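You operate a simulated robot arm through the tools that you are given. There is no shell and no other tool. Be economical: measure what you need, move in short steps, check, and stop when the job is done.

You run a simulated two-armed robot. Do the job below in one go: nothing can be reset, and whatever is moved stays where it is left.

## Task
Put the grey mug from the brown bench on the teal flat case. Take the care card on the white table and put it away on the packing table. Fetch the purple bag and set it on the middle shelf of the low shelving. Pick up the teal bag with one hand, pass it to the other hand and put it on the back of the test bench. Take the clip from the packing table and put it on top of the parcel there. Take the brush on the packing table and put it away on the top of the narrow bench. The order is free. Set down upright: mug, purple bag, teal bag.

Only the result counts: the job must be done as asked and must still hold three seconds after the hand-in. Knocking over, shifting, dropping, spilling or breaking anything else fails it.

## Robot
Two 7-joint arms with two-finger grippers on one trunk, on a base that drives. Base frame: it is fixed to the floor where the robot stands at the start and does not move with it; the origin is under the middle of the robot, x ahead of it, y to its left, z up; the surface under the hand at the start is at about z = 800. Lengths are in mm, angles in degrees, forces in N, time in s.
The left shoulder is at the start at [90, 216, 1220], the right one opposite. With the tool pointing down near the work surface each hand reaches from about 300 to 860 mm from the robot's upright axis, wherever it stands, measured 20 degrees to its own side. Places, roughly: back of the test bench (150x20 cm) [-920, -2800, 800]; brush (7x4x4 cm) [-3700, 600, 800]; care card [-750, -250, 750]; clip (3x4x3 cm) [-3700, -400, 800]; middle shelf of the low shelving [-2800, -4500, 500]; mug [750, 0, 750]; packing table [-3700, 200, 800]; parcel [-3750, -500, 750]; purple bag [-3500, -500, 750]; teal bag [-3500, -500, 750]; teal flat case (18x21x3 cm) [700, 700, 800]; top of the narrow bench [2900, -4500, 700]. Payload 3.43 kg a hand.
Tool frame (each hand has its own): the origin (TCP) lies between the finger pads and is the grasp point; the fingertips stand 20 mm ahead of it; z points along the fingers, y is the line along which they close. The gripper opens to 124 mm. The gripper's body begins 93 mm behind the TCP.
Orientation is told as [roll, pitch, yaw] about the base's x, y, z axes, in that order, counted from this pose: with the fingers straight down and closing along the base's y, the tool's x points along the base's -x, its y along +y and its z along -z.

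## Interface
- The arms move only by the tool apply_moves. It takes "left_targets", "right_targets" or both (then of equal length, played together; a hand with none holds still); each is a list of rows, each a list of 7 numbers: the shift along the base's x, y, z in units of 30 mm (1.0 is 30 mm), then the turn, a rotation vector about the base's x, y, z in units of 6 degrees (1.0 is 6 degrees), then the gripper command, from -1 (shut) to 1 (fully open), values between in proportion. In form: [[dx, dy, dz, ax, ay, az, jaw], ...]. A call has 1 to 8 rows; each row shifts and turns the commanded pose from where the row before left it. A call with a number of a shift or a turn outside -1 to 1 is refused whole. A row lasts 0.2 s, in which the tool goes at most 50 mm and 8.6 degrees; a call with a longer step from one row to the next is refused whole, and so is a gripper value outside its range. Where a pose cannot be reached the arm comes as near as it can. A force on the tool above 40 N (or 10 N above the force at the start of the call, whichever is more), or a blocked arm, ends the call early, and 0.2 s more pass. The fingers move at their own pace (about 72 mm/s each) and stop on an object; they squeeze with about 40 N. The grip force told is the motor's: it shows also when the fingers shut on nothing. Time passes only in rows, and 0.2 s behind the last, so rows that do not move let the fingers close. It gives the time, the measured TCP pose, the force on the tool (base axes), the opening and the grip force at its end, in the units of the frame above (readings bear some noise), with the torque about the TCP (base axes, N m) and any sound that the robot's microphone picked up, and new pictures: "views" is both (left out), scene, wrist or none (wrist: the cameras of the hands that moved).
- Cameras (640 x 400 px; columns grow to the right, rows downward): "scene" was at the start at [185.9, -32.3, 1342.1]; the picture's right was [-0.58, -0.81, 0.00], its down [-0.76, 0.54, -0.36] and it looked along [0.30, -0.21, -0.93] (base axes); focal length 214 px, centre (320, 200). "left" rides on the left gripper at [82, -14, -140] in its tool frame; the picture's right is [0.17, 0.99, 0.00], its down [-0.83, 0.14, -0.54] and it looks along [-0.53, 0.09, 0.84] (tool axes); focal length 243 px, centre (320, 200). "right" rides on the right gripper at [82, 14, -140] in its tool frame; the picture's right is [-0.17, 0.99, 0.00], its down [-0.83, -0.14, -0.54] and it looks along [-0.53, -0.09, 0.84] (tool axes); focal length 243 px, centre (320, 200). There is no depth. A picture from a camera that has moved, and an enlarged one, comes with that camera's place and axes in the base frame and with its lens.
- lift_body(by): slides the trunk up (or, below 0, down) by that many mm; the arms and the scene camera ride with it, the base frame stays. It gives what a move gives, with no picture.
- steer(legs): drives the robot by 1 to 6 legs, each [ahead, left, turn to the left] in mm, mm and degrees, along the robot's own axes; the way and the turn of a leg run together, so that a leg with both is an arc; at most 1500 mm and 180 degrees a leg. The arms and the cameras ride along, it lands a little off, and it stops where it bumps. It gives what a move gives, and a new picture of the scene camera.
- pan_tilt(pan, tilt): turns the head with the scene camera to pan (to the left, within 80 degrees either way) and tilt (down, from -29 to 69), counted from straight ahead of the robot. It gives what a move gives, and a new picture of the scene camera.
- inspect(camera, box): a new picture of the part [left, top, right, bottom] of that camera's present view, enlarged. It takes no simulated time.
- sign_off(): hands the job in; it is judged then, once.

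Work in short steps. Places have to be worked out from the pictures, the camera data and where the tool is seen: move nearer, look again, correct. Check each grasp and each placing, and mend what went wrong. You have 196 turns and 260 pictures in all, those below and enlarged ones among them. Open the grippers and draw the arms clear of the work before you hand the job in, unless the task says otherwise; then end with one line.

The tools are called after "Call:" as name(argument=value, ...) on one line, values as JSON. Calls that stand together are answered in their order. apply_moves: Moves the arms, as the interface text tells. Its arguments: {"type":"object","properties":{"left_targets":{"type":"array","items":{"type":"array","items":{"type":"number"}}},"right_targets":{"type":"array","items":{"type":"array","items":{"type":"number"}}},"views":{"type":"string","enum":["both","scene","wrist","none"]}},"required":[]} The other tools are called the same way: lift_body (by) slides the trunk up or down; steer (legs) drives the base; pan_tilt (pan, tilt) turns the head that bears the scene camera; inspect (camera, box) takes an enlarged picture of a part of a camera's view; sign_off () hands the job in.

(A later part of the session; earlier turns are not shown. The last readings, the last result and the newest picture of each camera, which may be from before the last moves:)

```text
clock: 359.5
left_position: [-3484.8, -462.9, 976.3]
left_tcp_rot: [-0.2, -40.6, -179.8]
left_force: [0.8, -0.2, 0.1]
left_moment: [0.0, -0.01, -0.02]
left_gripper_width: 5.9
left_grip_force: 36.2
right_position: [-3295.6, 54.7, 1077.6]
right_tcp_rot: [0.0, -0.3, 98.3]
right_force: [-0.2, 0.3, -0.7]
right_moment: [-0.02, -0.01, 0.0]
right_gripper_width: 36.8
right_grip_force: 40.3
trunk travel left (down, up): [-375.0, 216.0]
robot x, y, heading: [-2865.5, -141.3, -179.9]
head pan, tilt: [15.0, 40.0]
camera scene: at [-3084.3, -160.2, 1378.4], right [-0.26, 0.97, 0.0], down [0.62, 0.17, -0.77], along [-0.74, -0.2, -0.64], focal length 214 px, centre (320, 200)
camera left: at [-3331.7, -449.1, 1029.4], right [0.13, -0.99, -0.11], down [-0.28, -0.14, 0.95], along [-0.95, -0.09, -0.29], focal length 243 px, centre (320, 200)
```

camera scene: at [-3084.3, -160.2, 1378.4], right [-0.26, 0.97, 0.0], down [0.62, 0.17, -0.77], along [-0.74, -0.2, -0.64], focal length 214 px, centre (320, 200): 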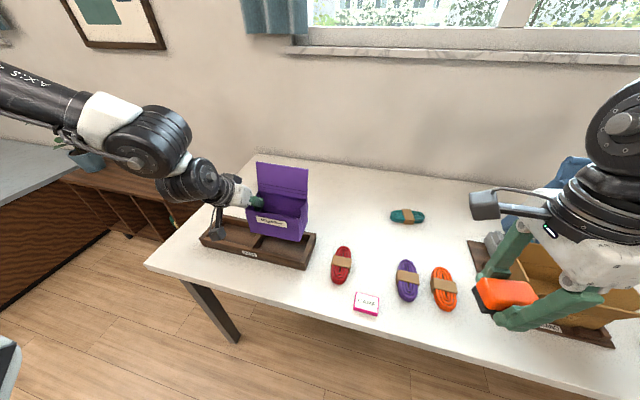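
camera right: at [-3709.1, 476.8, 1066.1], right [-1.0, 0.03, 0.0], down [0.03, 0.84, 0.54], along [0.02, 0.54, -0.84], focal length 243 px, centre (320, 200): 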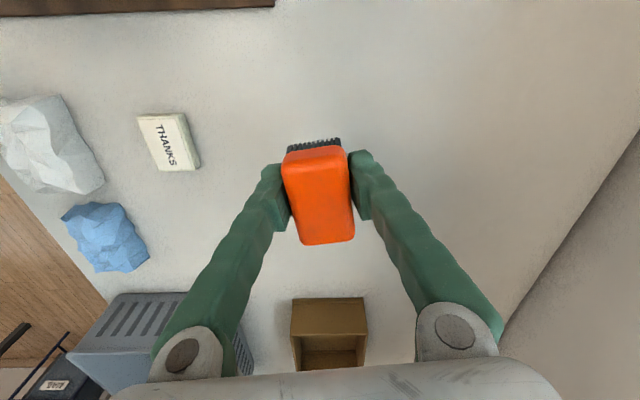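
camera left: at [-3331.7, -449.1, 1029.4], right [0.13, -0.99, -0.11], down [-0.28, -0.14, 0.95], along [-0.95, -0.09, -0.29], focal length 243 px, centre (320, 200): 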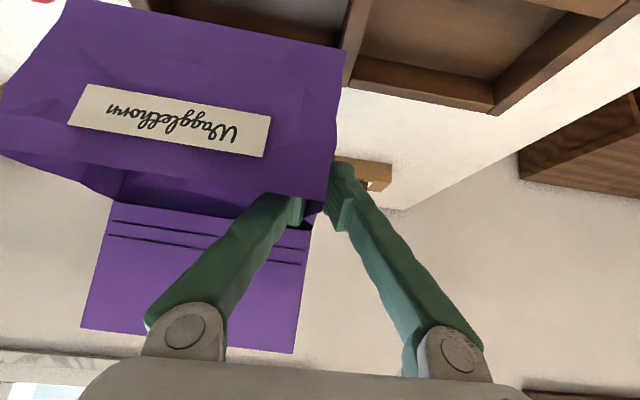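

The purple bag is held level. I back away, turn left and drive down the room towards the low shelving.

Call:
steer(legs=[[-550, 0, 0], [0, 0, 90], [1300, 0, 0], [1300, 0, 0]])

Call:
pan_tilt(pan=-10, tilt=25)

```text
clock: 383.9
left_position: [-1946.1, -3331.5, 976.8]
left_tcp_rot: [-0.2, -40.5, -88.5]
left_force: [-0.5, 0.0, -0.3]
left_moment: [0.01, -0.02, -0.02]
left_gripper_width: 6.0
left_grip_force: 36.1
right_position: [-2467.0, -3152.1, 1076.6]
right_tcp_rot: [0.0, -0.2, -170.3]
right_force: [0.7, 0.2, -0.7]
right_moment: [-0.01, 0.03, 0.0]
right_gripper_width: 36.8
right_grip_force: 39.8
trunk travel left (down, up): [-375.0, 216.0]
robot x, y, heading: [-2283.4, -2719.6, -88.7]
head pan, tilt: [15.0, 40.0]
camera scene: at [-2255.6, -2937.8, 1378.3], right [-0.96, -0.28, 0.0], down [-0.18, 0.62, -0.77], along [0.22, -0.74, -0.64], focal length 214 px, centre (320, 200)
```

scene: 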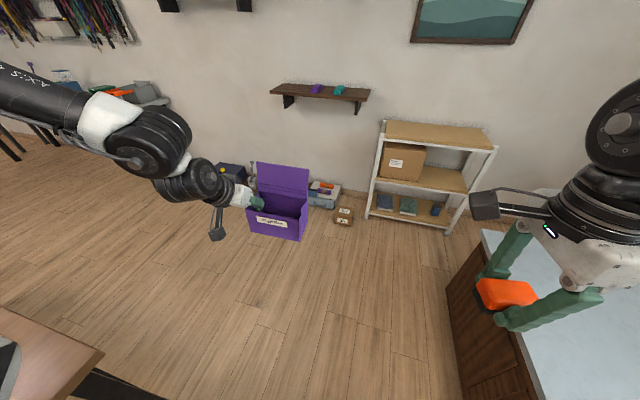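

```text
clock: 384.8
left_position: [-1944.5, -3331.3, 976.0]
left_tcp_rot: [-0.3, -40.5, -88.4]
left_force: [0.9, 0.7, -0.8]
left_moment: [0.05, -0.08, 0.03]
left_gripper_width: 6.1
left_grip_force: 35.8
right_position: [-2467.8, -3153.0, 1076.7]
right_tcp_rot: [0.0, -0.2, -170.4]
right_force: [-0.1, -0.6, -1.0]
right_moment: [0.03, 0.01, -0.01]
right_gripper_width: 36.8
right_grip_force: 39.6
trunk travel left (down, up): [-375.0, 216.0]
robot x, y, heading: [-2285.6, -2714.7, -88.7]
head pan, tilt: [-10.0, 25.0]
camera scene: at [-2293.2, -2947.4, 1401.5], right [-0.99, 0.15, 0.0], down [0.06, 0.42, -0.91], along [-0.14, -0.9, -0.42], focal length 214 px, centre (320, 200)
```

scene: 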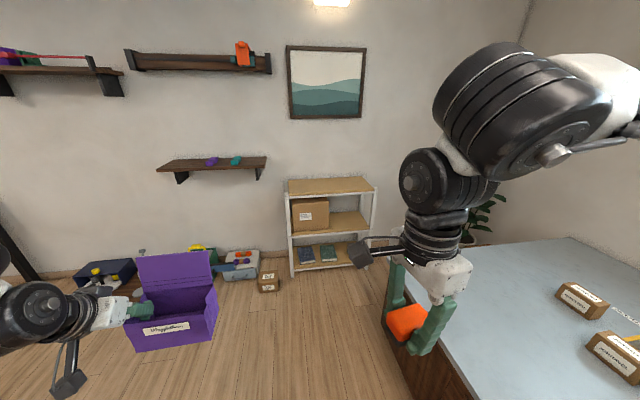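

The counter is in the way of the left hand here, and the right hand will suit the shelf better. So I first take the brush to the narrow bench, then hand the bag to the right hand and return. I drive along the corridor behind the test bench.

Call:
steer(legs=[[850, 0, 0], [0, 0, 89], [1300, 0, 0]])

Call:
pan_tilt(pan=0, tilt=20)

```text
clock: 403.2
left_position: [-342.0, -3228.4, 975.8]
left_tcp_rot: [-0.2, -40.6, 1.2]
left_force: [-0.7, 0.5, -1.2]
left_moment: [0.03, 0.0, 0.01]
left_gripper_width: 6.2
left_grip_force: 35.7
right_position: [-525.2, -3750.7, 1077.1]
right_tcp_rot: [0.1, -0.1, -80.7]
right_force: [-0.5, 0.8, -1.1]
right_moment: [0.0, 0.03, 0.01]
right_gripper_width: 36.9
right_grip_force: 39.6
trunk travel left (down, up): [-375.0, 216.0]
robot x, y, heading: [-960.9, -3562.1, 1.2]
head pan, tilt: [-10.0, 25.0]
camera scene: at [-727.8, -3576.1, 1401.6], right [-0.16, -0.99, 0.0], down [-0.42, 0.07, -0.91], along [0.9, -0.14, -0.42], focal length 214 px, centre (320, 200)
```

scene: 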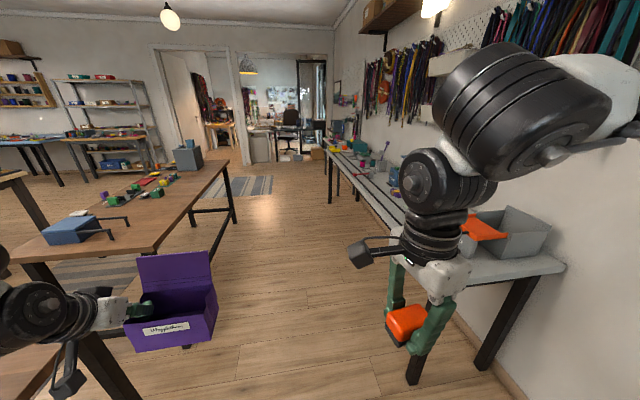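

```text
clock: 403.9
left_position: [-343.3, -3229.5, 975.6]
left_tcp_rot: [-0.3, -40.5, 1.1]
left_force: [0.6, 0.5, -0.8]
left_moment: [0.03, -0.01, -0.01]
left_gripper_width: 5.8
left_grip_force: 36.0
right_position: [-524.9, -3751.1, 1075.2]
right_tcp_rot: [0.1, -0.2, -80.7]
right_force: [0.8, 0.4, 0.0]
right_moment: [0.01, 0.0, -0.05]
right_gripper_width: 37.0
right_grip_force: 40.2
trunk travel left (down, up): [-375.0, 216.0]
robot x, y, heading: [-962.1, -3562.2, 1.2]
head pan, tilt: [0.0, 20.0]
camera scene: at [-725.4, -3560.1, 1409.6], right [0.02, -1.0, 0.0], down [-0.34, -0.01, -0.94], along [0.94, 0.02, -0.34], focal length 214 px, centre (320, 200)
```

scene: 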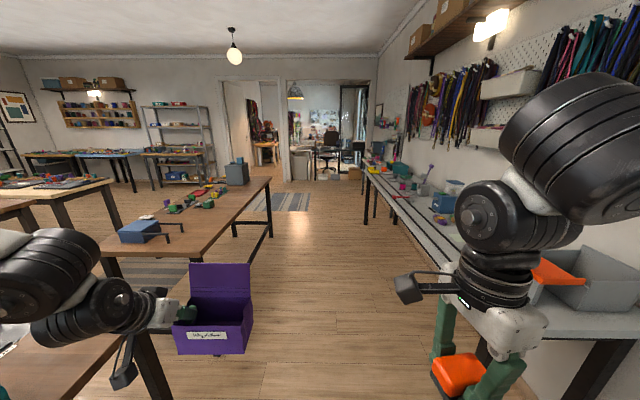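

The corridor is clear. I drive on towards the narrow bench at x≈2900.

Call:
steer(legs=[[1400, 0, -1], [1200, 0, 0]])

Call:
pan_tilt(pan=-35, tilt=25)

```text
clock: 419.6
left_position: [2259.2, -3266.9, 975.3]
left_tcp_rot: [-0.2, -40.6, -0.3]
left_force: [0.2, -0.3, -0.4]
left_moment: [-0.02, 0.0, 0.0]
left_gripper_width: 6.4
left_grip_force: 35.9
right_position: [2061.4, -3780.3, 1075.9]
right_tcp_rot: [0.0, -0.2, -82.3]
right_force: [-0.2, 0.4, -1.4]
right_moment: [0.0, -0.01, -0.02]
right_gripper_width: 37.1
right_grip_force: 40.2
trunk travel left (down, up): [-375.0, 216.0]
robot x, y, heading: [1634.8, -3582.3, -0.6]
head pan, tilt: [0.0, 20.0]
camera scene: at [1867.4, -3585.9, 1409.7], right [-0.01, -1.0, 0.0], down [-0.34, 0.0, -0.94], along [0.94, -0.01, -0.34], focal length 214 px, centre (320, 200)
```

scene: 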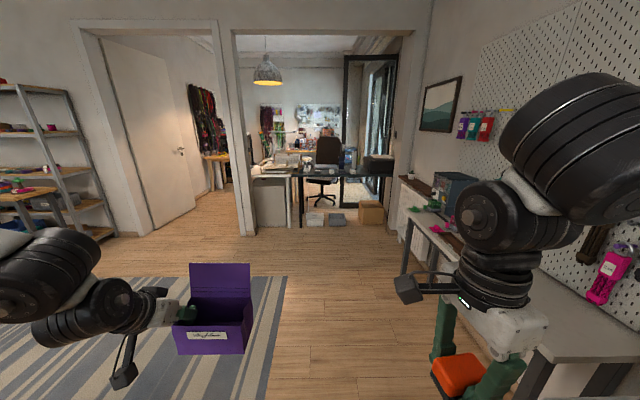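

```text
clock: 420.6
left_position: [2259.4, -3266.0, 976.3]
left_tcp_rot: [-0.2, -40.4, -0.4]
left_force: [-0.2, -0.2, -0.9]
left_moment: [0.01, 0.01, -0.01]
left_gripper_width: 5.8
left_grip_force: 36.0
right_position: [2063.8, -3780.6, 1076.3]
right_tcp_rot: [0.0, -0.1, -82.3]
right_force: [0.1, 0.7, -1.2]
right_moment: [-0.02, 0.0, 0.04]
right_gripper_width: 37.0
right_grip_force: 39.9
trunk travel left (down, up): [-375.0, 216.0]
robot x, y, heading: [1630.8, -3583.9, -0.5]
head pan, tilt: [-35.0, 25.0]
camera scene: at [1849.3, -3638.5, 1401.6], right [-0.58, -0.81, 0.0], down [-0.34, 0.25, -0.91], along [0.74, -0.53, -0.42], focal length 214 px, centre (320, 200)
```

scene: 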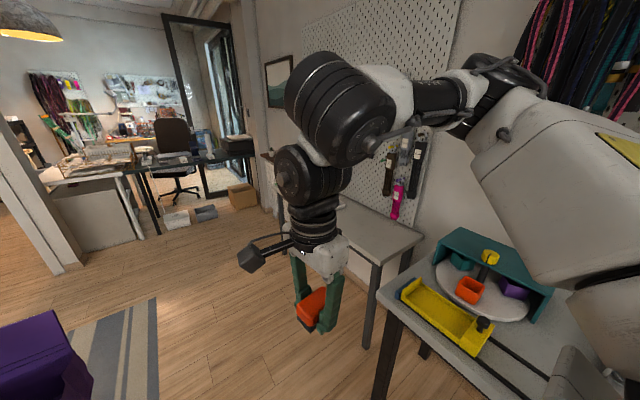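

The second grey bench with a mostly empty top is the narrow bench, at about (2900,-4500). I drive ahead and turn to face it.

Call:
steer(legs=[[900, 100, 0], [0, 0, -89.5]])

Call:
pan_tilt(pan=0, tilt=30)

```text
clock: 431.6
left_position: [2881.5, -4105.8, 976.8]
left_tcp_rot: [-0.2, -40.4, -87.8]
left_force: [-0.3, -0.4, -0.4]
left_moment: [0.02, -0.02, -0.01]
left_gripper_width: 6.0
left_grip_force: 36.3
right_position: [2357.3, -3931.4, 1077.6]
right_tcp_rot: [0.1, -0.2, -169.8]
right_force: [-1.1, 0.7, 0.4]
right_moment: [0.0, -0.01, -0.03]
right_gripper_width: 37.1
right_grip_force: 40.0
trunk travel left (down, up): [-375.0, 216.0]
robot x, y, heading: [2537.7, -3496.1, -88.1]
head pan, tilt: [-35.0, 25.0]
camera scene: at [2491.9, -3711.2, 1401.6], right [-0.84, 0.55, 0.0], down [0.23, 0.35, -0.91], along [-0.49, -0.76, -0.42], focal length 214 px, centre (320, 200)
```

scene: 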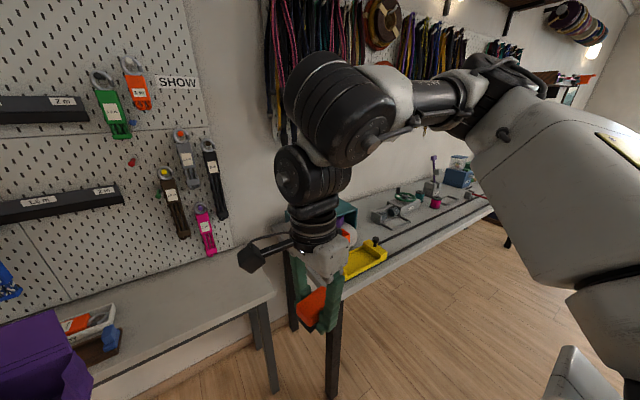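

```text
clock: 432.6
left_position: [2880.9, -4104.7, 975.8]
left_tcp_rot: [-0.2, -40.5, -88.0]
left_force: [-0.3, -0.6, 0.1]
left_moment: [-0.01, -0.05, -0.01]
left_gripper_width: 6.2
left_grip_force: 36.1
right_position: [2356.8, -3932.1, 1076.6]
right_tcp_rot: [0.0, -0.2, -169.8]
right_force: [-0.5, -0.4, -1.6]
right_moment: [0.0, 0.02, -0.01]
right_gripper_width: 36.7
right_grip_force: 39.7
trunk travel left (down, up): [-375.0, 216.0]
robot x, y, heading: [2534.1, -3494.9, -88.1]
head pan, tilt: [0.0, 30.0]
camera scene: at [2545.1, -3724.4, 1393.6], right [-1.0, -0.03, 0.0], down [-0.02, 0.5, -0.87], along [0.03, -0.87, -0.5], focal length 214 px, centre (320, 200)
```

scene: 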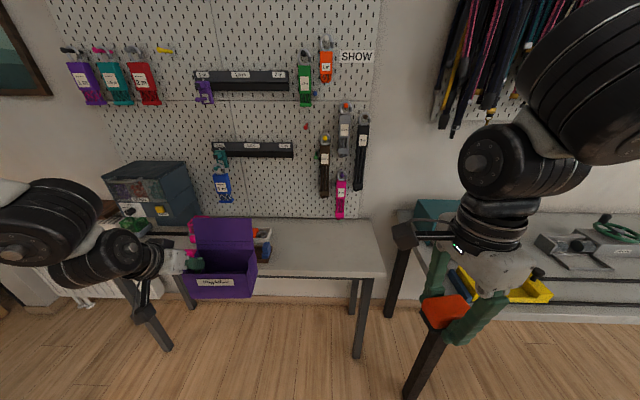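

The bench's right half is free around (2480,-4490). I approach, keeping the bag clear of the blue cabinet on the left.

Call:
steer(legs=[[300, 75, -2]])

Call:
apply_moves(right_targets=[[0, -1, -0.3, 0, 0, 0, -1], [0, -1, -0.3, 0, 0, 0, -1], [0, -1, -0.4, 0, 0, 0, -1], [0, -1, -0.5, 0, 0, 0, -1], [0, -1, -0.5, 0, 0, 0, -1], [0, -1, -0.5, 0, 0, 0, -1], [0, -1, -0.5, 0, 0, 0, -1]], views="both")

```text
clock: 435.0
left_position: [2942.1, -4415.8, 975.2]
left_tcp_rot: [-0.2, -40.5, -89.9]
left_force: [-0.3, 0.1, -0.4]
left_moment: [0.03, -0.03, -0.03]
left_gripper_width: 5.7
left_grip_force: 36.0
right_position: [2424.4, -4223.3, 1077.4]
right_tcp_rot: [0.1, -0.2, -171.7]
right_force: [0.7, -0.1, -0.9]
right_moment: [-0.01, -0.02, -0.01]
right_gripper_width: 37.2
right_grip_force: 40.1
trunk travel left (down, up): [-375.0, 216.0]
robot x, y, heading: [2622.4, -3790.1, -90.1]
head pan, tilt: [0.0, 30.0]
camera scene: at [2618.8, -4022.1, 1393.7], right [-1.0, 0.0, 0.0], down [0.0, 0.5, -0.87], along [0.0, -0.87, -0.5], focal length 214 px, centre (320, 200)
```

scene: 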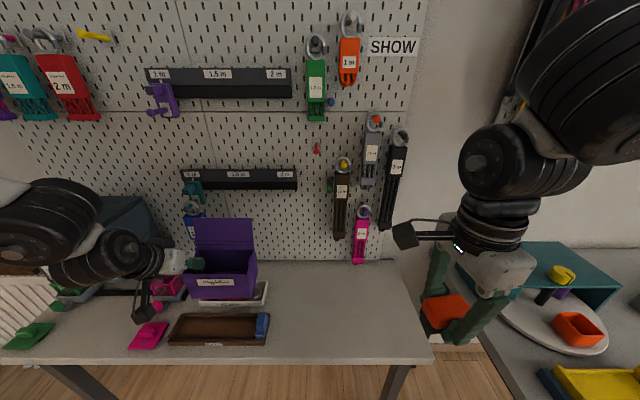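

```text
clock: 436.6
left_position: [2941.1, -4416.3, 975.1]
left_tcp_rot: [-0.3, -40.5, -89.9]
left_force: [0.1, -0.5, -0.2]
left_moment: [0.03, -0.02, 0.02]
left_gripper_width: 5.8
left_grip_force: 36.2
right_position: [2425.4, -4433.7, 987.3]
right_tcp_rot: [-0.1, -0.3, -171.7]
right_force: [0.3, -0.8, -1.7]
right_moment: [0.02, -0.01, 0.01]
right_gripper_width: 36.8
right_grip_force: 40.5
trunk travel left (down, up): [-375.0, 216.0]
robot x, y, heading: [2622.0, -3792.3, -89.9]
head pan, tilt: [0.0, 30.0]
camera scene: at [2619.4, -4023.9, 1393.4], right [-1.0, 0.0, 0.0], down [0.0, 0.5, -0.87], along [0.0, -0.87, -0.5], focal length 214 px, centre (320, 200)
camera right: at [2508.7, -4435.9, 1125.0], right [-0.02, -1.0, 0.0], down [-0.84, 0.02, 0.54], along [-0.54, 0.01, -0.84], focal length 243 px, centre (320, 200)
```

scene: 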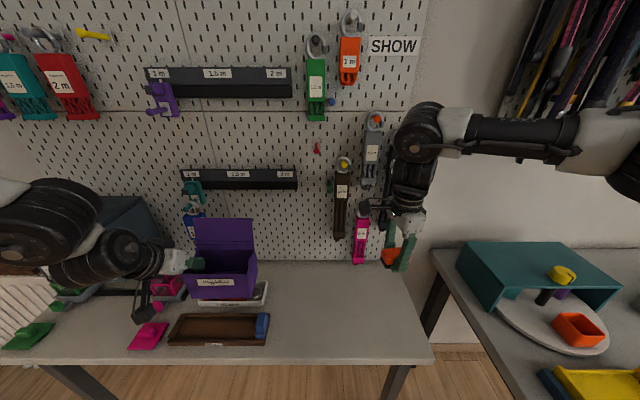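
right: 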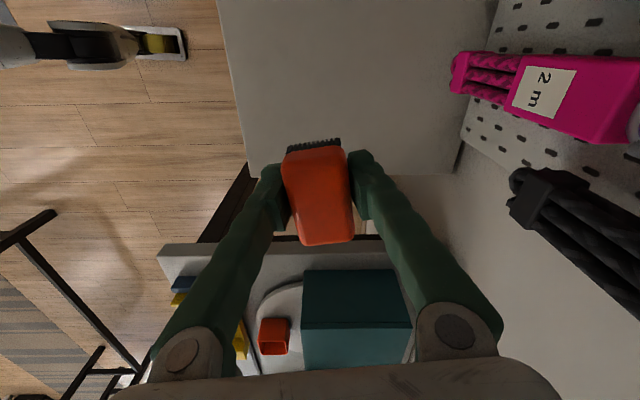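

The bench right edge is at x≈2290. I move to (2455,-4485) and descend partway.

Call:
apply_moves(right_targets=[[0.5, -0.8, -0.6, 0, 0, 0, -1], [0.5, -0.8, -0.8, 0, 0, 0, -1], [0, 0, -1, 0, 0, 0, -1], [0, 0, -1, 0, 0, 0, -1], [0, 0, -1, 0, 0, 0, -1], [0, 0, -0.8, 0, 0, 0, -1], [0, 0, 0, 0, 0, 0, -1]], views="both")

```text
clock: 438.2
left_position: [2942.8, -4413.9, 975.2]
left_tcp_rot: [-0.3, -40.5, -89.8]
left_force: [-0.2, 0.4, 0.1]
left_moment: [0.0, -0.08, 0.0]
left_gripper_width: 5.9
left_grip_force: 35.8
right_position: [2453.1, -4481.0, 831.7]
right_tcp_rot: [0.0, -0.2, -171.7]
right_force: [0.6, -0.8, -1.4]
right_moment: [0.04, 0.03, 0.0]
right_gripper_width: 37.0
right_grip_force: 39.8
trunk travel left (down, up): [-375.0, 216.0]
robot x, y, heading: [2617.6, -3790.8, -90.0]
head pan, tilt: [0.0, 30.0]
camera scene: at [2619.1, -4022.4, 1393.6], right [-1.0, 0.0, 0.0], down [0.0, 0.5, -0.87], along [0.0, -0.87, -0.5], focal length 214 px, centre (320, 200)
camera right: at [2537.0, -4483.9, 969.6], right [-0.02, -1.0, 0.0], down [-0.84, 0.02, 0.54], along [-0.54, 0.01, -0.84], focal length 243 px, centre (320, 200)
```

scene: 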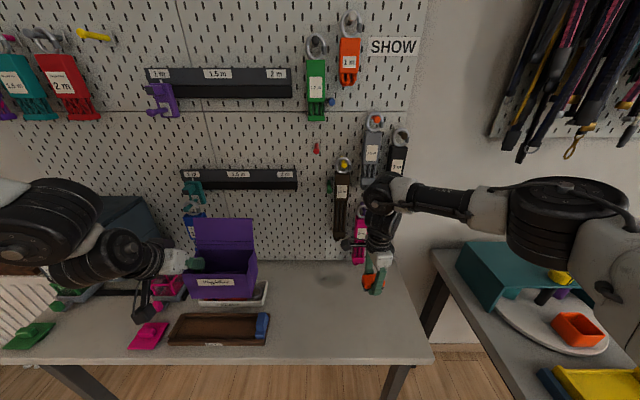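
right: 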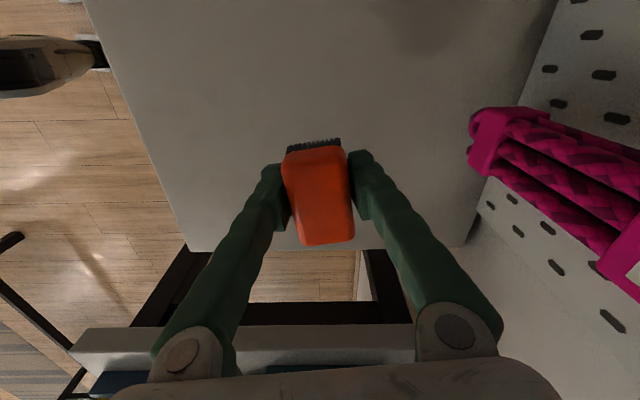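

The bench top is at z≈730. I lower on to contact.

Call:
apply_moves(right_targets=[[0, 0, -0.8, 0, 0, 0, -1], [0, 0, -0.6, 0, 0, 0, -1], [0, 0, -0.3, 0, 0, 0, -1], [0, 0, -0.3, 0, 0, 0, -1], [0, 0, -0.2, 0, 0, 0, -1], [0, 0, -0.2, 0, 0, 0, -1], [0, 0, -0.2, 0, 0, 0, -1], [0, 0, -0.2, 0, 0, 0, -1]], views="none")

```text
clock: 439.9
left_position: [2941.1, -4413.6, 976.2]
left_tcp_rot: [-0.3, -40.7, -89.8]
left_force: [-0.5, -0.4, -1.1]
left_moment: [0.03, -0.03, 0.01]
left_gripper_width: 6.2
left_grip_force: 36.1
right_position: [2454.8, -4486.0, 759.3]
right_tcp_rot: [0.6, 0.0, -171.8]
right_force: [0.1, 9.9, 29.4]
right_moment: [0.17, 0.35, -0.13]
right_gripper_width: 34.3
right_grip_force: 40.0
trunk travel left (down, up): [-375.0, 216.0]
robot x, y, heading: [2618.0, -3793.5, -89.8]
head pan, tilt: [0.0, 30.0]
stopped in row 8 (right hand): the force on the tool passed its limit at 55 N (the readings are from after the stop); the commanded pose is now the measured one
```

Contact. I ease up 4 mm, release and rise.

Call:
apply_moves(right_targets=[[0, 0, 0.13, 0, 0, 0, -1], [0, 0, 0, 0, 0, 0, -0.1], [0, 0, 0, 0, 0, 0, 0.2], [0, 0, 0.4, 0, 0, 0, 0.2], [0, 0, 0.9, 0, 0, 0, 0.2], [0, 0, 0.9, 0, 0, 0, 0.2], [0, 0, 0.9, 0, 0, 0, 0.2], [0, 0, 0.9, 0, 0, 0, 0.2]], views="both")

```text
clock: 441.7
left_position: [2941.5, -4413.9, 977.7]
left_tcp_rot: [-0.3, -40.5, -89.8]
left_force: [0.0, 0.3, -0.8]
left_moment: [0.0, -0.01, 0.02]
left_gripper_width: 6.2
left_grip_force: 35.9
right_position: [2453.3, -4483.6, 880.5]
right_tcp_rot: [0.4, -0.2, -171.9]
right_force: [0.2, 1.2, -0.4]
right_moment: [-0.03, 0.0, 0.02]
right_gripper_width: 74.2
right_grip_force: 0.0
trunk travel left (down, up): [-375.0, 216.0]
robot x, y, heading: [2618.7, -3791.7, -89.7]
head pan, tilt: [0.0, 30.0]
camera scene: at [2619.0, -4021.8, 1393.7], right [-1.0, 0.0, 0.0], down [0.0, 0.5, -0.87], along [0.0, -0.87, -0.5], focal length 214 px, centre (320, 200)
camera right: at [2537.2, -4485.6, 1018.5], right [-0.02, -1.0, 0.01], down [-0.84, 0.02, 0.54], along [-0.54, 0.01, -0.84], focal length 243 px, centre (320, 200)
```

scene: 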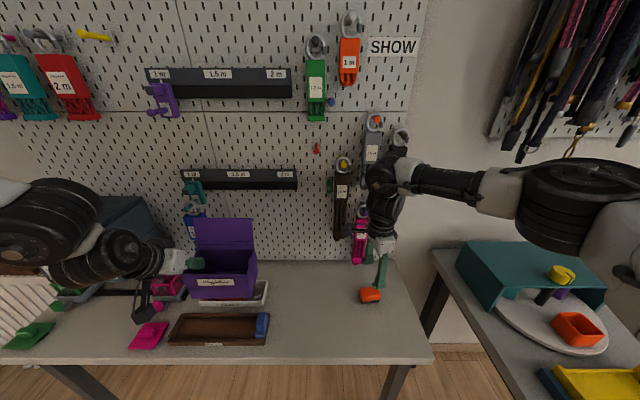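
right: 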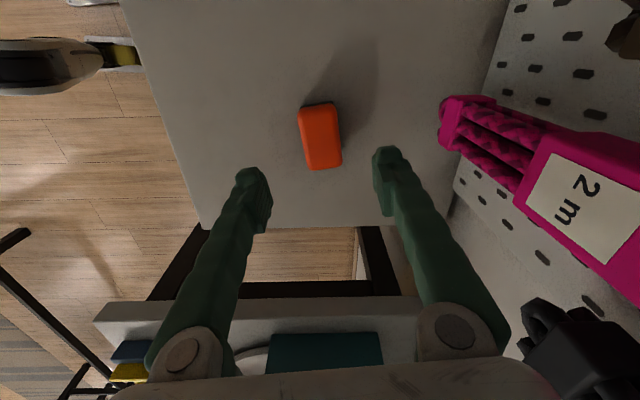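

The brush is put away on the narrow bench. I raise the right hand, back off 550 mm, and prepare the handover of the purple bag.

Call:
apply_moves(right_targets=[[0, 0.5, 1, 0, 0, 0, 0.2], [0, 1, 1, 0, 0, 0, 0.2], [0, 1, 1, 0, 0, 0, 0.2], [0, 1, 1, 0, 0, 0, 0.2], [0, 1, 1, 0, 0, 0, 0.2], [0, 1, 0.5, 0, 0, 0, 0.2]], views="none")

Call:
steer(legs=[[-550, 0, 0]])

Call:
apply_moves(left_targets=[[0, 0, 0, 0, 0, -1, -1], [-0.5, 0, 0, 0, 0, -1, -1], [-1, 0, 0, 0, 0, -1, -1], [-1, 0, 0, 0, 0, -1, -1], [-1, 0, 0, 0, 0, -1, -1], [-1, 0, 0, 0, 0, 0, -1], [-0.5, 0, 0, 0, 0, 0, -1]], right_targets=[[0, 0, 0, 0, 0, 1, 0.2], [0, 0, 0, 0, 0, 1, 0.2], [0, 0, 0, 0, 0, 1, 0.2], [0, 0, 0, 0, 0, 1, 0.2], [0, 0, 0, 0, 0, 1, 0.2], [0, 0, 0, 0, 0, 1, 0.2], [0, 0, 0, 0, 0, 1, 0.2]], views="none")

```text
clock: 443.1
left_position: [2941.9, -4414.2, 976.9]
left_tcp_rot: [-0.2, -40.5, -89.7]
left_force: [-0.3, 0.0, -0.5]
left_moment: [-0.03, 0.01, -0.06]
left_gripper_width: 5.9
left_grip_force: 36.3
right_position: [2454.9, -4319.4, 1041.3]
right_tcp_rot: [0.4, -0.1, -171.9]
right_force: [-0.2, -0.8, 0.3]
right_moment: [-0.02, 0.01, -0.02]
right_gripper_width: 74.3
right_grip_force: 0.0
trunk travel left (down, up): [-375.0, 216.0]
robot x, y, heading: [2618.6, -3792.3, -90.2]
head pan, tilt: [0.0, 30.0]
```

```text
clock: 446.9
left_position: [2940.2, -3862.2, 975.7]
left_tcp_rot: [-0.2, -40.5, -89.9]
left_force: [0.0, 0.0, -0.9]
left_moment: [0.0, -0.05, -0.04]
left_gripper_width: 5.8
left_grip_force: 36.6
right_position: [2454.5, -3766.7, 1041.0]
right_tcp_rot: [0.5, 0.0, -171.9]
right_force: [0.1, 0.3, 0.1]
right_moment: [0.0, -0.03, 0.01]
right_gripper_width: 74.2
right_grip_force: 0.1
trunk travel left (down, up): [-375.0, 216.0]
robot x, y, heading: [2618.9, -3243.4, -90.4]
head pan, tilt: [0.0, 30.0]
camera scene: at [2619.2, -3467.8, 1393.5], right [-1.0, 0.0, 0.0], down [0.0, 0.5, -0.87], along [0.0, -0.87, -0.5], focal length 214 px, centre (320, 200)
```

scene: 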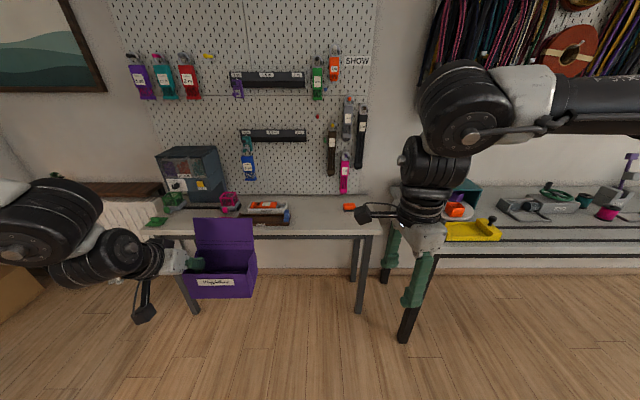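

```text
clock: 448.5
left_position: [2791.2, -3862.0, 977.8]
left_tcp_rot: [-0.3, -40.5, -119.9]
left_force: [1.1, 0.0, -0.6]
left_moment: [-0.01, -0.05, 0.01]
left_gripper_width: 6.0
left_grip_force: 36.0
right_position: [2454.9, -3765.3, 1041.0]
right_tcp_rot: [0.4, -0.1, -129.8]
right_force: [-0.2, -0.6, 0.3]
right_moment: [-0.06, 0.0, 0.03]
right_gripper_width: 74.3
right_grip_force: 0.0
trunk travel left (down, up): [-375.0, 216.0]
robot x, y, heading: [2617.4, -3239.9, -90.0]
head pan, tilt: [0.0, 30.0]
```

The left hand now holds the bag more inward at yaw -120°. I pitch the right hand the same way and bring it to the pre-grasp point above the right wall.

Call:
apply_moves(right_targets=[[0, 0, 0.5, -0.9, 0.52, 0.5, 0.2], [0, 0, 0.5, -0.9, 0.52, 0.5, 0.2], [0, 0, 0.5, -0.9, 0.52, 0.5, 0.2], [0, 0, 0, -1, 0.56, 0, 0.2], [0, 0, 0, -1, 0.56, 0, 0.2], [0, 0, 0, -1, 0.56, 0, 0.2]], views="none")

Call:
apply_moves(right_targets=[[1, 0.2, 0, 0, 0, 0, 0.2], [1, 0.2, 0, 0, 0, 0, 0.2], [1, 0.2, 0, 0, 0, 0, 0.2], [1, 0.2, 0, 0, 0, 0, 0.2], [1, 0.2, 0, 0, 0, 0, 0.2], [1, 0.2, 0, 0, 0, 0, 0.2], [1, 0.1, 0, 0, 0, 0, 0.2], [0.7, 0, 0, 0, 0, 0, 0.2]], views="both")

```text
clock: 449.9
left_position: [2792.1, -3860.4, 977.2]
left_tcp_rot: [-0.2, -40.7, -119.9]
left_force: [-0.3, -0.3, -0.4]
left_moment: [-0.02, 0.01, 0.01]
left_gripper_width: 6.1
left_grip_force: 35.6
right_position: [2456.0, -3765.2, 1086.6]
right_tcp_rot: [3.0, -39.5, -121.6]
right_force: [0.6, 0.2, 0.4]
right_moment: [0.05, 0.03, 0.01]
right_gripper_width: 74.2
right_grip_force: 0.0
trunk travel left (down, up): [-375.0, 216.0]
robot x, y, heading: [2618.8, -3235.9, -90.3]
head pan, tilt: [0.0, 30.0]
```

```text
clock: 451.4
left_position: [2791.9, -3861.9, 976.7]
left_tcp_rot: [-0.4, -40.5, -119.9]
left_force: [-0.1, -0.4, -0.5]
left_moment: [-0.02, 0.0, -0.01]
left_gripper_width: 5.8
left_grip_force: 35.7
right_position: [2607.8, -3763.2, 1120.3]
right_tcp_rot: [9.9, -33.8, -132.6]
right_force: [0.2, 0.2, -0.5]
right_moment: [-0.03, 0.02, 0.04]
right_gripper_width: 74.4
right_grip_force: 0.1
trunk travel left (down, up): [-375.0, 216.0]
robot x, y, heading: [2616.0, -3238.8, -90.0]
head pan, tilt: [0.0, 30.0]
stopped in row 7 (right hand): the arm was blocked; the commanded pose is now the measured one
camera scene: at [2619.6, -3467.4, 1393.6], right [-1.0, 0.0, 0.0], down [0.0, 0.5, -0.87], along [0.0, -0.87, -0.5], focal length 214 px, centre (320, 200)
camera right: at [2698.1, -3648.8, 1189.8], right [0.69, -0.69, 0.23], down [-0.45, -0.14, 0.88], along [-0.58, -0.71, -0.41], focal length 243 px, centre (320, 200)
```

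scene: 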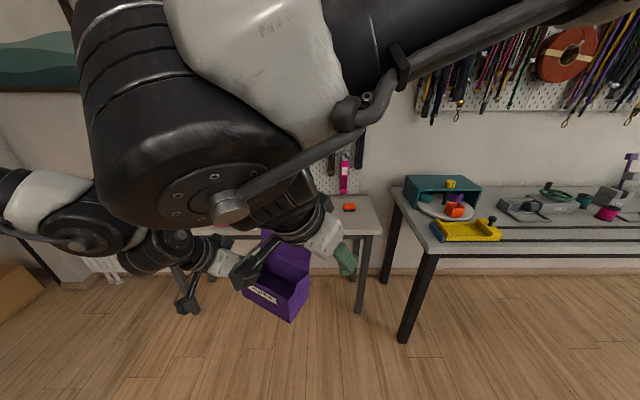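
right: 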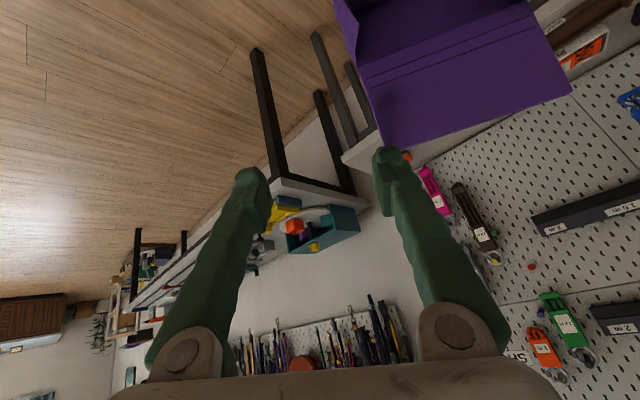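

Blocked inward at this height. I lower both hands about 150 mm, where they have more room, and restore the right hand's orientation.

Call:
apply_moves(left_targets=[[0, -0.3, -0.8, 0, 0, 0, -1], [0, -0.3, -0.8, 0, 0, 0, -1], [0, -0.3, -0.8, 0, 0, 0, -1], [0, -0.3, -0.8, 0, 0, 0, -1], [0, -0.3, -0.8, 0, 0, 0, -1], [0, -0.2, -0.8, 0, 0, 0, -1], [0, 0, 0, 0, 0, 0, -1]], right_targets=[[-0.8, 0, -0.5, -0.07, 0.57, 0.4, 0.2], [-0.8, 0, -0.8, -0.07, 0.57, 0.4, 0.2], [-0.8, 0, -1, -0.07, 0.57, 0.4, 0.2], [-0.5, 0, -1, 0, 0, 0, 0.2], [0, 0, -1, 0, 0, 0, 0.2], [0, 0, -1, 0, 0, 0, 0.2], [0, 0, -1, 0, 0, 0, 0.2]], views="none")

```text
clock: 452.8
left_position: [2792.4, -3912.7, 837.7]
left_tcp_rot: [-0.1, -40.5, -120.0]
left_force: [0.1, -0.4, -0.2]
left_moment: [0.01, -0.03, 0.01]
left_gripper_width: 5.9
left_grip_force: 36.2
right_position: [2599.0, -3743.0, 1004.9]
right_tcp_rot: [11.9, -34.0, -122.4]
right_force: [-0.2, 0.6, -0.2]
right_moment: [0.04, 0.0, -0.02]
right_gripper_width: 74.2
right_grip_force: 0.1
trunk travel left (down, up): [-375.0, 216.0]
robot x, y, heading: [2615.5, -3238.1, -90.1]
head pan, tilt: [0.0, 30.0]
stopped in row 6 (right hand): the arm was blocked; the commanded pose is now the measured one
```

The right arm is in an awkward fold. I move it out to the right and ahead first, correcting its roll on the way.

Call:
apply_moves(right_targets=[[-0.8, -0.8, 0, 0, 0, 0, 0.2], [-0.8, -0.8, 0, 0, 0, 0, 0.2], [-0.8, -0.8, -0.3, 0, 0, 0, 0.2], [-0.8, -0.8, -0.5, 0, 0, 0, 0.2], [-0.8, 0, -0.5, 0, 0, 0, 0.2], [0, 0, 0, 0, 0, 0, 0.2]], views="scene")

```text
clock: 454.2
left_position: [2791.9, -3911.7, 836.8]
left_tcp_rot: [-0.1, -40.5, -119.9]
left_force: [-0.4, -0.2, -0.2]
left_moment: [-0.01, -0.01, -0.03]
left_gripper_width: 5.8
left_grip_force: 36.0
right_position: [2478.1, -3837.2, 963.0]
right_tcp_rot: [11.6, -34.2, -122.1]
right_force: [0.8, -0.4, -0.3]
right_moment: [0.01, 0.02, 0.01]
right_gripper_width: 74.2
right_grip_force: 0.0
trunk travel left (down, up): [-375.0, 216.0]
robot x, y, heading: [2619.4, -3239.7, -90.1]
head pan, tilt: [0.0, 30.0]
camera scene: at [2619.8, -3467.6, 1393.6], right [-1.0, 0.0, 0.0], down [0.0, 0.5, -0.87], along [0.0, -0.87, -0.5], focal length 214 px, centre (320, 200)
```

scene: 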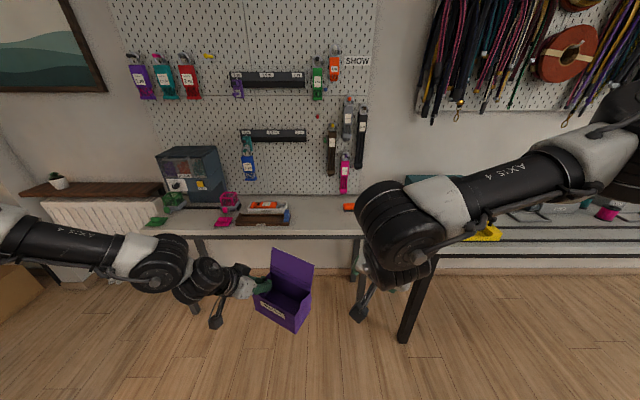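

The right arm moves freely out here. I shift the bag further ahead and to the right with the left hand, and fix the right hand's orientation.

Call:
apply_moves(left_targets=[[-0.4, -0.4, 0, 0, 0, 0, -1], [-0.4, -0.4, 0, 0, 0, 0, -1], [-0.5, -0.4, 0, 0, 0, 0, -1], [-0.5, -0.4, 0, 0, 0, 0, -1], [-0.5, -0.2, 0, 0, 0, 0, -1], [0, 0, 0, 0, 0, 0, -1]], right_targets=[[-0.5, 0, 0, 0, 0.63, -0.25, 0.2], [-0.5, 0, 0, 0, 0.63, -0.25, 0.2], [0, 0, 0, 0, 0.63, -0.25, 0.2], [0, 0, 0, 0, 0, 0, 0.2], [0, 0, 0, 0, 0, 0, 0.2], [0, 0, 0, 0, 0, 0, 0.2]], views="none")

```text
clock: 455.6
left_position: [2740.6, -3957.6, 838.2]
left_tcp_rot: [-0.1, -40.5, -120.0]
left_force: [0.9, -0.2, -1.2]
left_moment: [0.0, 0.0, 0.0]
left_gripper_width: 5.7
left_grip_force: 35.9
left hand out of reach, approached as far as the arm can: row 5
right_position: [2449.1, -3837.7, 966.4]
right_tcp_rot: [-0.7, -40.0, -119.2]
right_force: [0.4, 0.4, -0.4]
right_moment: [0.0, 0.02, -0.01]
right_gripper_width: 74.5
right_grip_force: 0.0
trunk travel left (down, up): [-375.0, 216.0]
robot x, y, heading: [2617.5, -3237.0, -89.8]
head pan, tilt: [0.0, 30.0]
```

I bring the right hand across to the pre-grasp point at (2645,-3822).

Call:
apply_moves(right_targets=[[0.9, 0.1, 0, 0, 0, 0, 0.2], [0.9, 0.1, 0, 0, 0, 0, 0.2], [0.9, 0.1, 0, 0, 0, 0, 0.2], [0.9, 0.1, -0.2, 0, 0, 0, 0.2], [0.9, 0.1, -0.3, 0, 0, 0, 0.2], [0.9, 0, -0.3, 0, 0, 0, 0.2], [0.9, 0, -0.3, 0, 0, 0, 0.2], [0, 0, 0, 0, 0, 0, 0.2]], views="wrist")

```text
clock: 456.9
left_position: [2739.3, -3958.3, 838.6]
left_tcp_rot: [-0.2, -40.6, -120.0]
left_force: [0.4, 0.4, -1.4]
left_moment: [-0.01, -0.06, 0.0]
left_gripper_width: 5.9
left_grip_force: 36.2
right_position: [2526.0, -3860.0, 973.4]
right_tcp_rot: [5.2, -37.2, -132.0]
right_force: [0.2, 0.1, -0.2]
right_moment: [0.01, 0.0, 0.0]
right_gripper_width: 74.2
right_grip_force: 0.1
trunk travel left (down, up): [-375.0, 216.0]
robot x, y, heading: [2614.9, -3243.0, -90.3]
head pan, tilt: [0.0, 30.0]
stopped in row 6 (right hand): the arm was blocked; the commanded pose is now the measured one
camera right: at [2626.8, -3748.8, 1035.6], right [0.68, -0.71, 0.17], down [-0.37, -0.13, 0.92], along [-0.64, -0.69, -0.35], focal length 243 px, centre (320, 200)
```

right: 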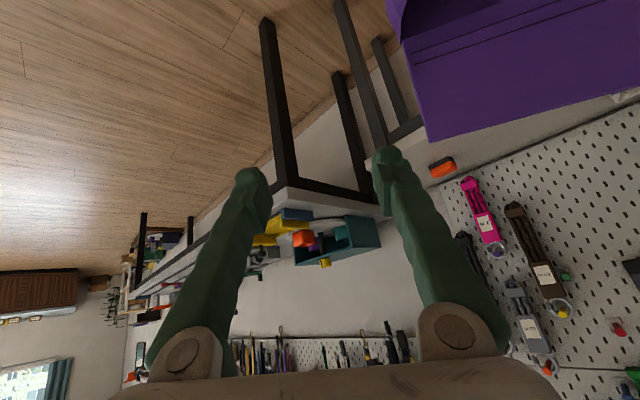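

The pitched right hand will not come inward far enough for a mid-air handover. Instead I will set the purple bag down on the free part of this bench and re-grasp it with the right hand. First I test the right-hand posture needed: pitched, yaw 0, out to the right.

Call:
apply_moves(right_targets=[[-0.5, 0, -0.4, 0, 0, 1, 0.2], [-0.5, 0, -0.4, 0, 0, 1, 0.2], [-0.5, 0, -0.4, 0, 0, 1, 0.2], [-0.5, 0, -0.4, 0, 0, 1, 0.2], [-0.5, 0, -0.4, 0, 0, 1, 0.2], [-0.5, 0, -0.4, 0, 0, 1, 0.2], [0, 0, -0.4, 0, 0, 1, 0.2], [0, 0, -0.4, 0, 0, 0, 0.2]], views="none")

```text
clock: 458.7
left_position: [2736.6, -3959.0, 838.8]
left_tcp_rot: [-0.2, -40.4, -120.0]
left_force: [-0.4, -0.2, 0.2]
left_moment: [0.0, -0.06, 0.02]
left_gripper_width: 5.9
left_grip_force: 36.1
right_position: [2453.1, -3843.5, 881.6]
right_tcp_rot: [4.8, -37.3, -90.0]
right_force: [0.8, 1.0, -0.1]
right_moment: [-0.03, -0.06, 0.02]
right_gripper_width: 74.5
right_grip_force: 0.0
right hand out of reach, approached as far as the arm can: row 7, 8
trunk travel left (down, up): [-375.0, 216.0]
robot x, y, heading: [2616.5, -3243.0, -90.1]
head pan, tilt: [0.0, 30.0]
```

The right posture works. I restore the left hand to yaw 0, raise both hands, and drive to set the bag on the bench centred at about x=2630.

Call:
apply_moves(left_targets=[[0.6, 0.3, 0.7, 0, 0, 0, -1], [1, 0.5, 0.7, 0, 0, 0.8, -1], [1, 0.5, 0.7, 0, 0, 0.8, -1], [1, 0.5, 0.7, 0, 0, 0.8, -1], [1, 0.5, 0.7, 0, 0, 0.9, -1], [1, 0.5, 0.7, 0, 0, 0.9, -1], [1, 0.3, 0.4, 0, 0, 0.8, -1], [0.3, 0, 0, 0, 0, 0, -1]], right_targets=[[0, 0, 0.8, 0, 0, 0, 0.2], [0, 0, 0.8, 0, 0, 0, 0.2], [0, 0, 0.8, 0, 0, 0, 0.2], [0, 0, 0.8, 0, 0, 0, 0.2], [0, 0, 0.8, 0, 0, 0, 0.2], [0, 0, 0.8, 0, 0, 0, 0.2], [0, 0, 0.8, 0, 0, 0, 0.2], [0, 0, 0, 0, 0, 0, 0.2]], views="none")

Call:
steer(legs=[[250, -235, 0]])

```text
clock: 460.5
left_position: [2947.4, -3866.3, 975.8]
left_tcp_rot: [-0.1, -40.5, -90.0]
left_force: [0.7, 0.0, -0.6]
left_moment: [0.03, 0.0, 0.0]
left_gripper_width: 6.2
left_grip_force: 36.2
right_position: [2457.3, -3841.4, 1051.3]
right_tcp_rot: [4.8, -37.5, -89.9]
right_force: [-0.2, -0.6, 0.0]
right_moment: [0.03, -0.01, 0.02]
right_gripper_width: 74.4
right_grip_force: 0.1
trunk travel left (down, up): [-375.0, 216.0]
robot x, y, heading: [2617.0, -3241.3, -90.4]
head pan, tilt: [0.0, 30.0]
```

```text
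clock: 464.2
left_position: [2709.8, -4112.1, 976.0]
left_tcp_rot: [-0.2, -40.6, -90.0]
left_force: [0.1, -0.1, -0.7]
left_moment: [-0.03, -0.02, 0.01]
left_gripper_width: 5.8
left_grip_force: 36.3
right_position: [2217.7, -4088.8, 1050.9]
right_tcp_rot: [4.9, -37.7, -89.9]
right_force: [0.6, 0.6, -0.3]
right_moment: [0.0, 0.0, 0.0]
right_gripper_width: 74.5
right_grip_force: 0.1
trunk travel left (down, up): [-375.0, 216.0]
robot x, y, heading: [2379.4, -3483.5, -90.0]
head pan, tilt: [0.0, 30.0]
camera scene: at [2380.7, -3714.9, 1393.6], right [-1.0, 0.0, 0.0], down [0.0, 0.5, -0.87], along [0.0, -0.87, -0.5], focal length 214 px, centre (320, 200)
```

scene: 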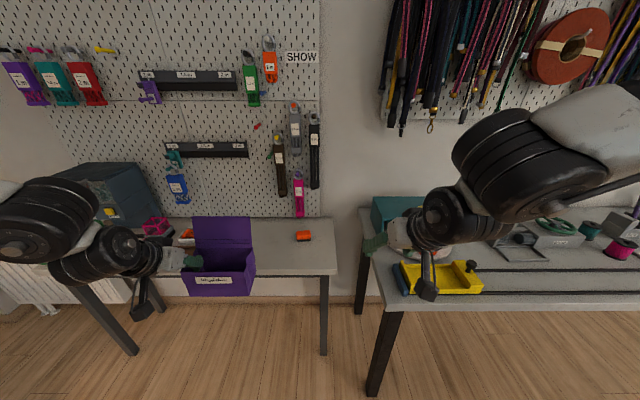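

I drive 315 ahead and lower the bag to just above the bench.

Call:
steer(legs=[[315, 0, 0]])

Call:
apply_moves(left_targets=[[0, 0, -0.8, 0, 0, 0, -1], [0, 0, -0.8, 0, 0, 0, -1], [0, 0, -0.8, 0, 0, 0, -1], [0, 0, -0.8, 0, 0, 0, -1], [0, 0, -0.8, 0, 0, 0, -1]], views="both")

```text
clock: 466.7
left_position: [2702.8, -4428.3, 976.1]
left_tcp_rot: [-0.1, -40.7, -90.3]
left_force: [0.6, 0.4, 0.0]
left_moment: [-0.05, -0.03, 0.03]
left_gripper_width: 5.9
left_grip_force: 36.4
right_position: [2212.6, -4401.7, 1052.2]
right_tcp_rot: [4.9, -37.5, -90.3]
right_force: [0.2, -0.5, -0.1]
right_moment: [-0.01, 0.0, 0.01]
right_gripper_width: 74.3
right_grip_force: 0.1
trunk travel left (down, up): [-375.0, 216.0]
robot x, y, heading: [2378.1, -3801.3, -90.5]
head pan, tilt: [0.0, 30.0]
camera scene: at [2377.6, -4028.4, 1393.7], right [-1.0, 0.01, 0.0], down [0.0, 0.5, -0.87], along [-0.01, -0.87, -0.5], focal length 214 px, centre (320, 200)
```

scene: 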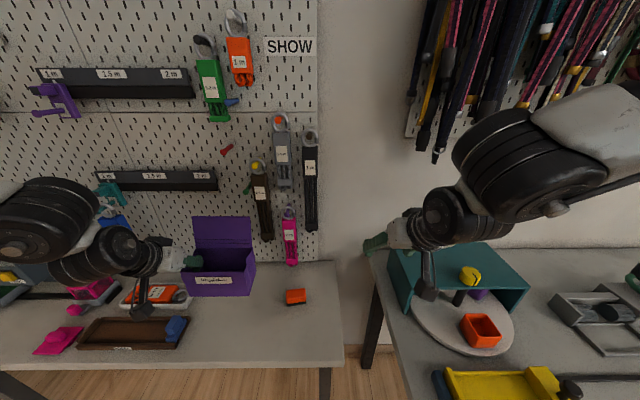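

```text
clock: 467.9
left_position: [2703.5, -4428.6, 856.1]
left_tcp_rot: [-0.2, -40.6, -90.3]
left_force: [0.7, 0.1, -1.4]
left_moment: [0.01, -0.05, 0.04]
left_gripper_width: 5.9
left_grip_force: 36.1
right_position: [2213.4, -4402.6, 1052.3]
right_tcp_rot: [4.9, -37.6, -90.2]
right_force: [0.0, 0.3, -0.2]
right_moment: [0.03, 0.0, -0.02]
right_gripper_width: 74.3
right_grip_force: 0.0
trunk travel left (down, up): [-375.0, 216.0]
robot x, y, heading: [2379.1, -3798.1, -90.8]
head pan, tilt: [0.0, 30.0]
camera scene: at [2378.0, -4029.4, 1393.5], right [-1.0, 0.01, 0.0], down [0.0, 0.5, -0.87], along [-0.01, -0.87, -0.5], focal length 214 px, centre (320, 200)
camera left: at [2690.8, -4275.4, 908.2], right [0.99, 0.12, -0.11], down [0.14, -0.28, 0.95], along [0.08, -0.95, -0.29], focal length 243 px, centre (320, 200)
```

scene: 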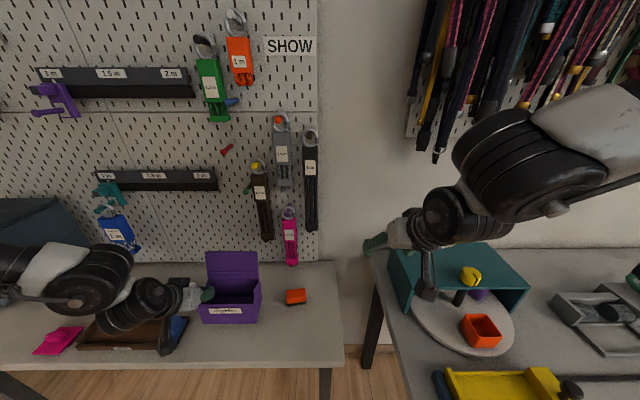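
left: 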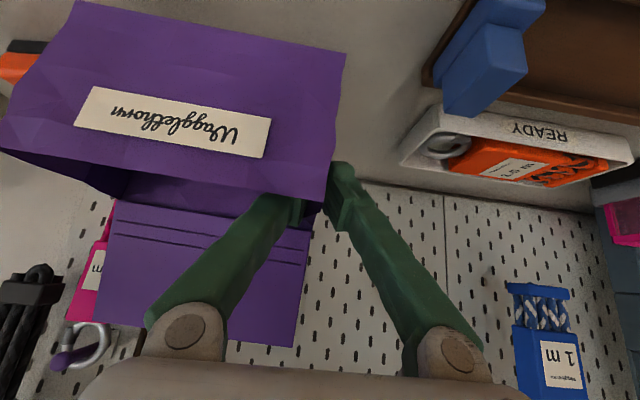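

The bag is between the brush and the tray. I shift it 12 mm left and lower slowly to contact.

Call:
apply_moves(left_targets=[[0.4, 0, -0.6, 0, 0, 0, -1], [0, 0, -0.5, 0, 0, 0, -1], [0, 0, -0.25, 0, 0, 0, -1], [0, 0, -0.15, 0, 0, 0, -1], [0, 0, -0.12, 0, 0, 0, -1], [0, 0, -0.12, 0, 0, 0, -1], [0, 0, -0.12, 0, 0, 0, -1]], views="none")

```text
clock: 469.5
left_position: [2715.0, -4429.2, 805.1]
left_tcp_rot: [-0.2, -41.3, -90.2]
left_force: [8.1, 1.6, 39.4]
left_moment: [-0.33, -0.14, -0.01]
left_gripper_width: 6.2
left_grip_force: 36.8
right_position: [2212.1, -4399.4, 1052.8]
right_tcp_rot: [4.8, -37.8, -90.4]
right_force: [0.2, -0.3, 0.0]
right_moment: [0.02, 0.01, 0.0]
right_gripper_width: 74.3
right_grip_force: 0.0
trunk travel left (down, up): [-375.0, 216.0]
robot x, y, heading: [2374.9, -3799.4, -90.7]
head pan, tilt: [0.0, 30.0]
```

Contact. I ease up 5 mm, release, and lift straight up.

Call:
apply_moves(left_targets=[[0, 0, 0.16, 0, 0, 0, -1], [0, 0, 0, 0, 0, 0, -0.5], [0, 0, 0, 0, 0, 0, 0], [0, 0, 0.2, 0, 0, 0, 0], [0, 0, 0.8, 0, 0, 0, 0], [0, 0, 0.8, 0, 0, 0, 0], [0, 0, 0.8, 0, 0, 0, 0], [0, 0, 0.8, 0, 0, 0, 0]], views="both")

```text
clock: 471.3
left_position: [2713.9, -4427.4, 908.4]
left_tcp_rot: [-0.2, -40.5, -90.4]
left_force: [0.0, -0.1, 0.5]
left_moment: [0.03, -0.01, -0.01]
left_gripper_width: 62.0
left_grip_force: 0.1
right_position: [2212.1, -4402.6, 1051.8]
right_tcp_rot: [4.8, -37.7, -90.4]
right_force: [-0.1, -0.6, 0.0]
right_moment: [-0.01, -0.02, 0.02]
right_gripper_width: 74.3
right_grip_force: 0.2
trunk travel left (down, up): [-375.0, 216.0]
robot x, y, heading: [2376.6, -3798.8, -90.3]
head pan, tilt: [0.0, 30.0]
camera scene: at [2377.1, -4028.3, 1393.7], right [-1.0, 0.01, 0.0], down [0.0, 0.5, -0.87], along [-0.01, -0.87, -0.5], focal length 214 px, centre (320, 200)
camera left: at [2702.1, -4274.9, 961.2], right [0.99, 0.12, -0.11], down [0.14, -0.28, 0.95], along [0.08, -0.95, -0.3], focal length 243 px, centre (320, 200)
```

scene: 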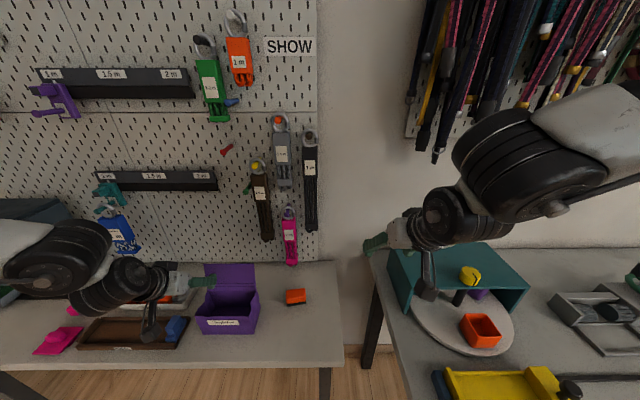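
left: 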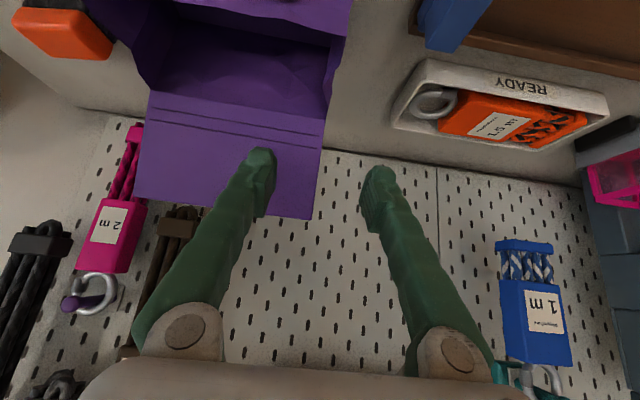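

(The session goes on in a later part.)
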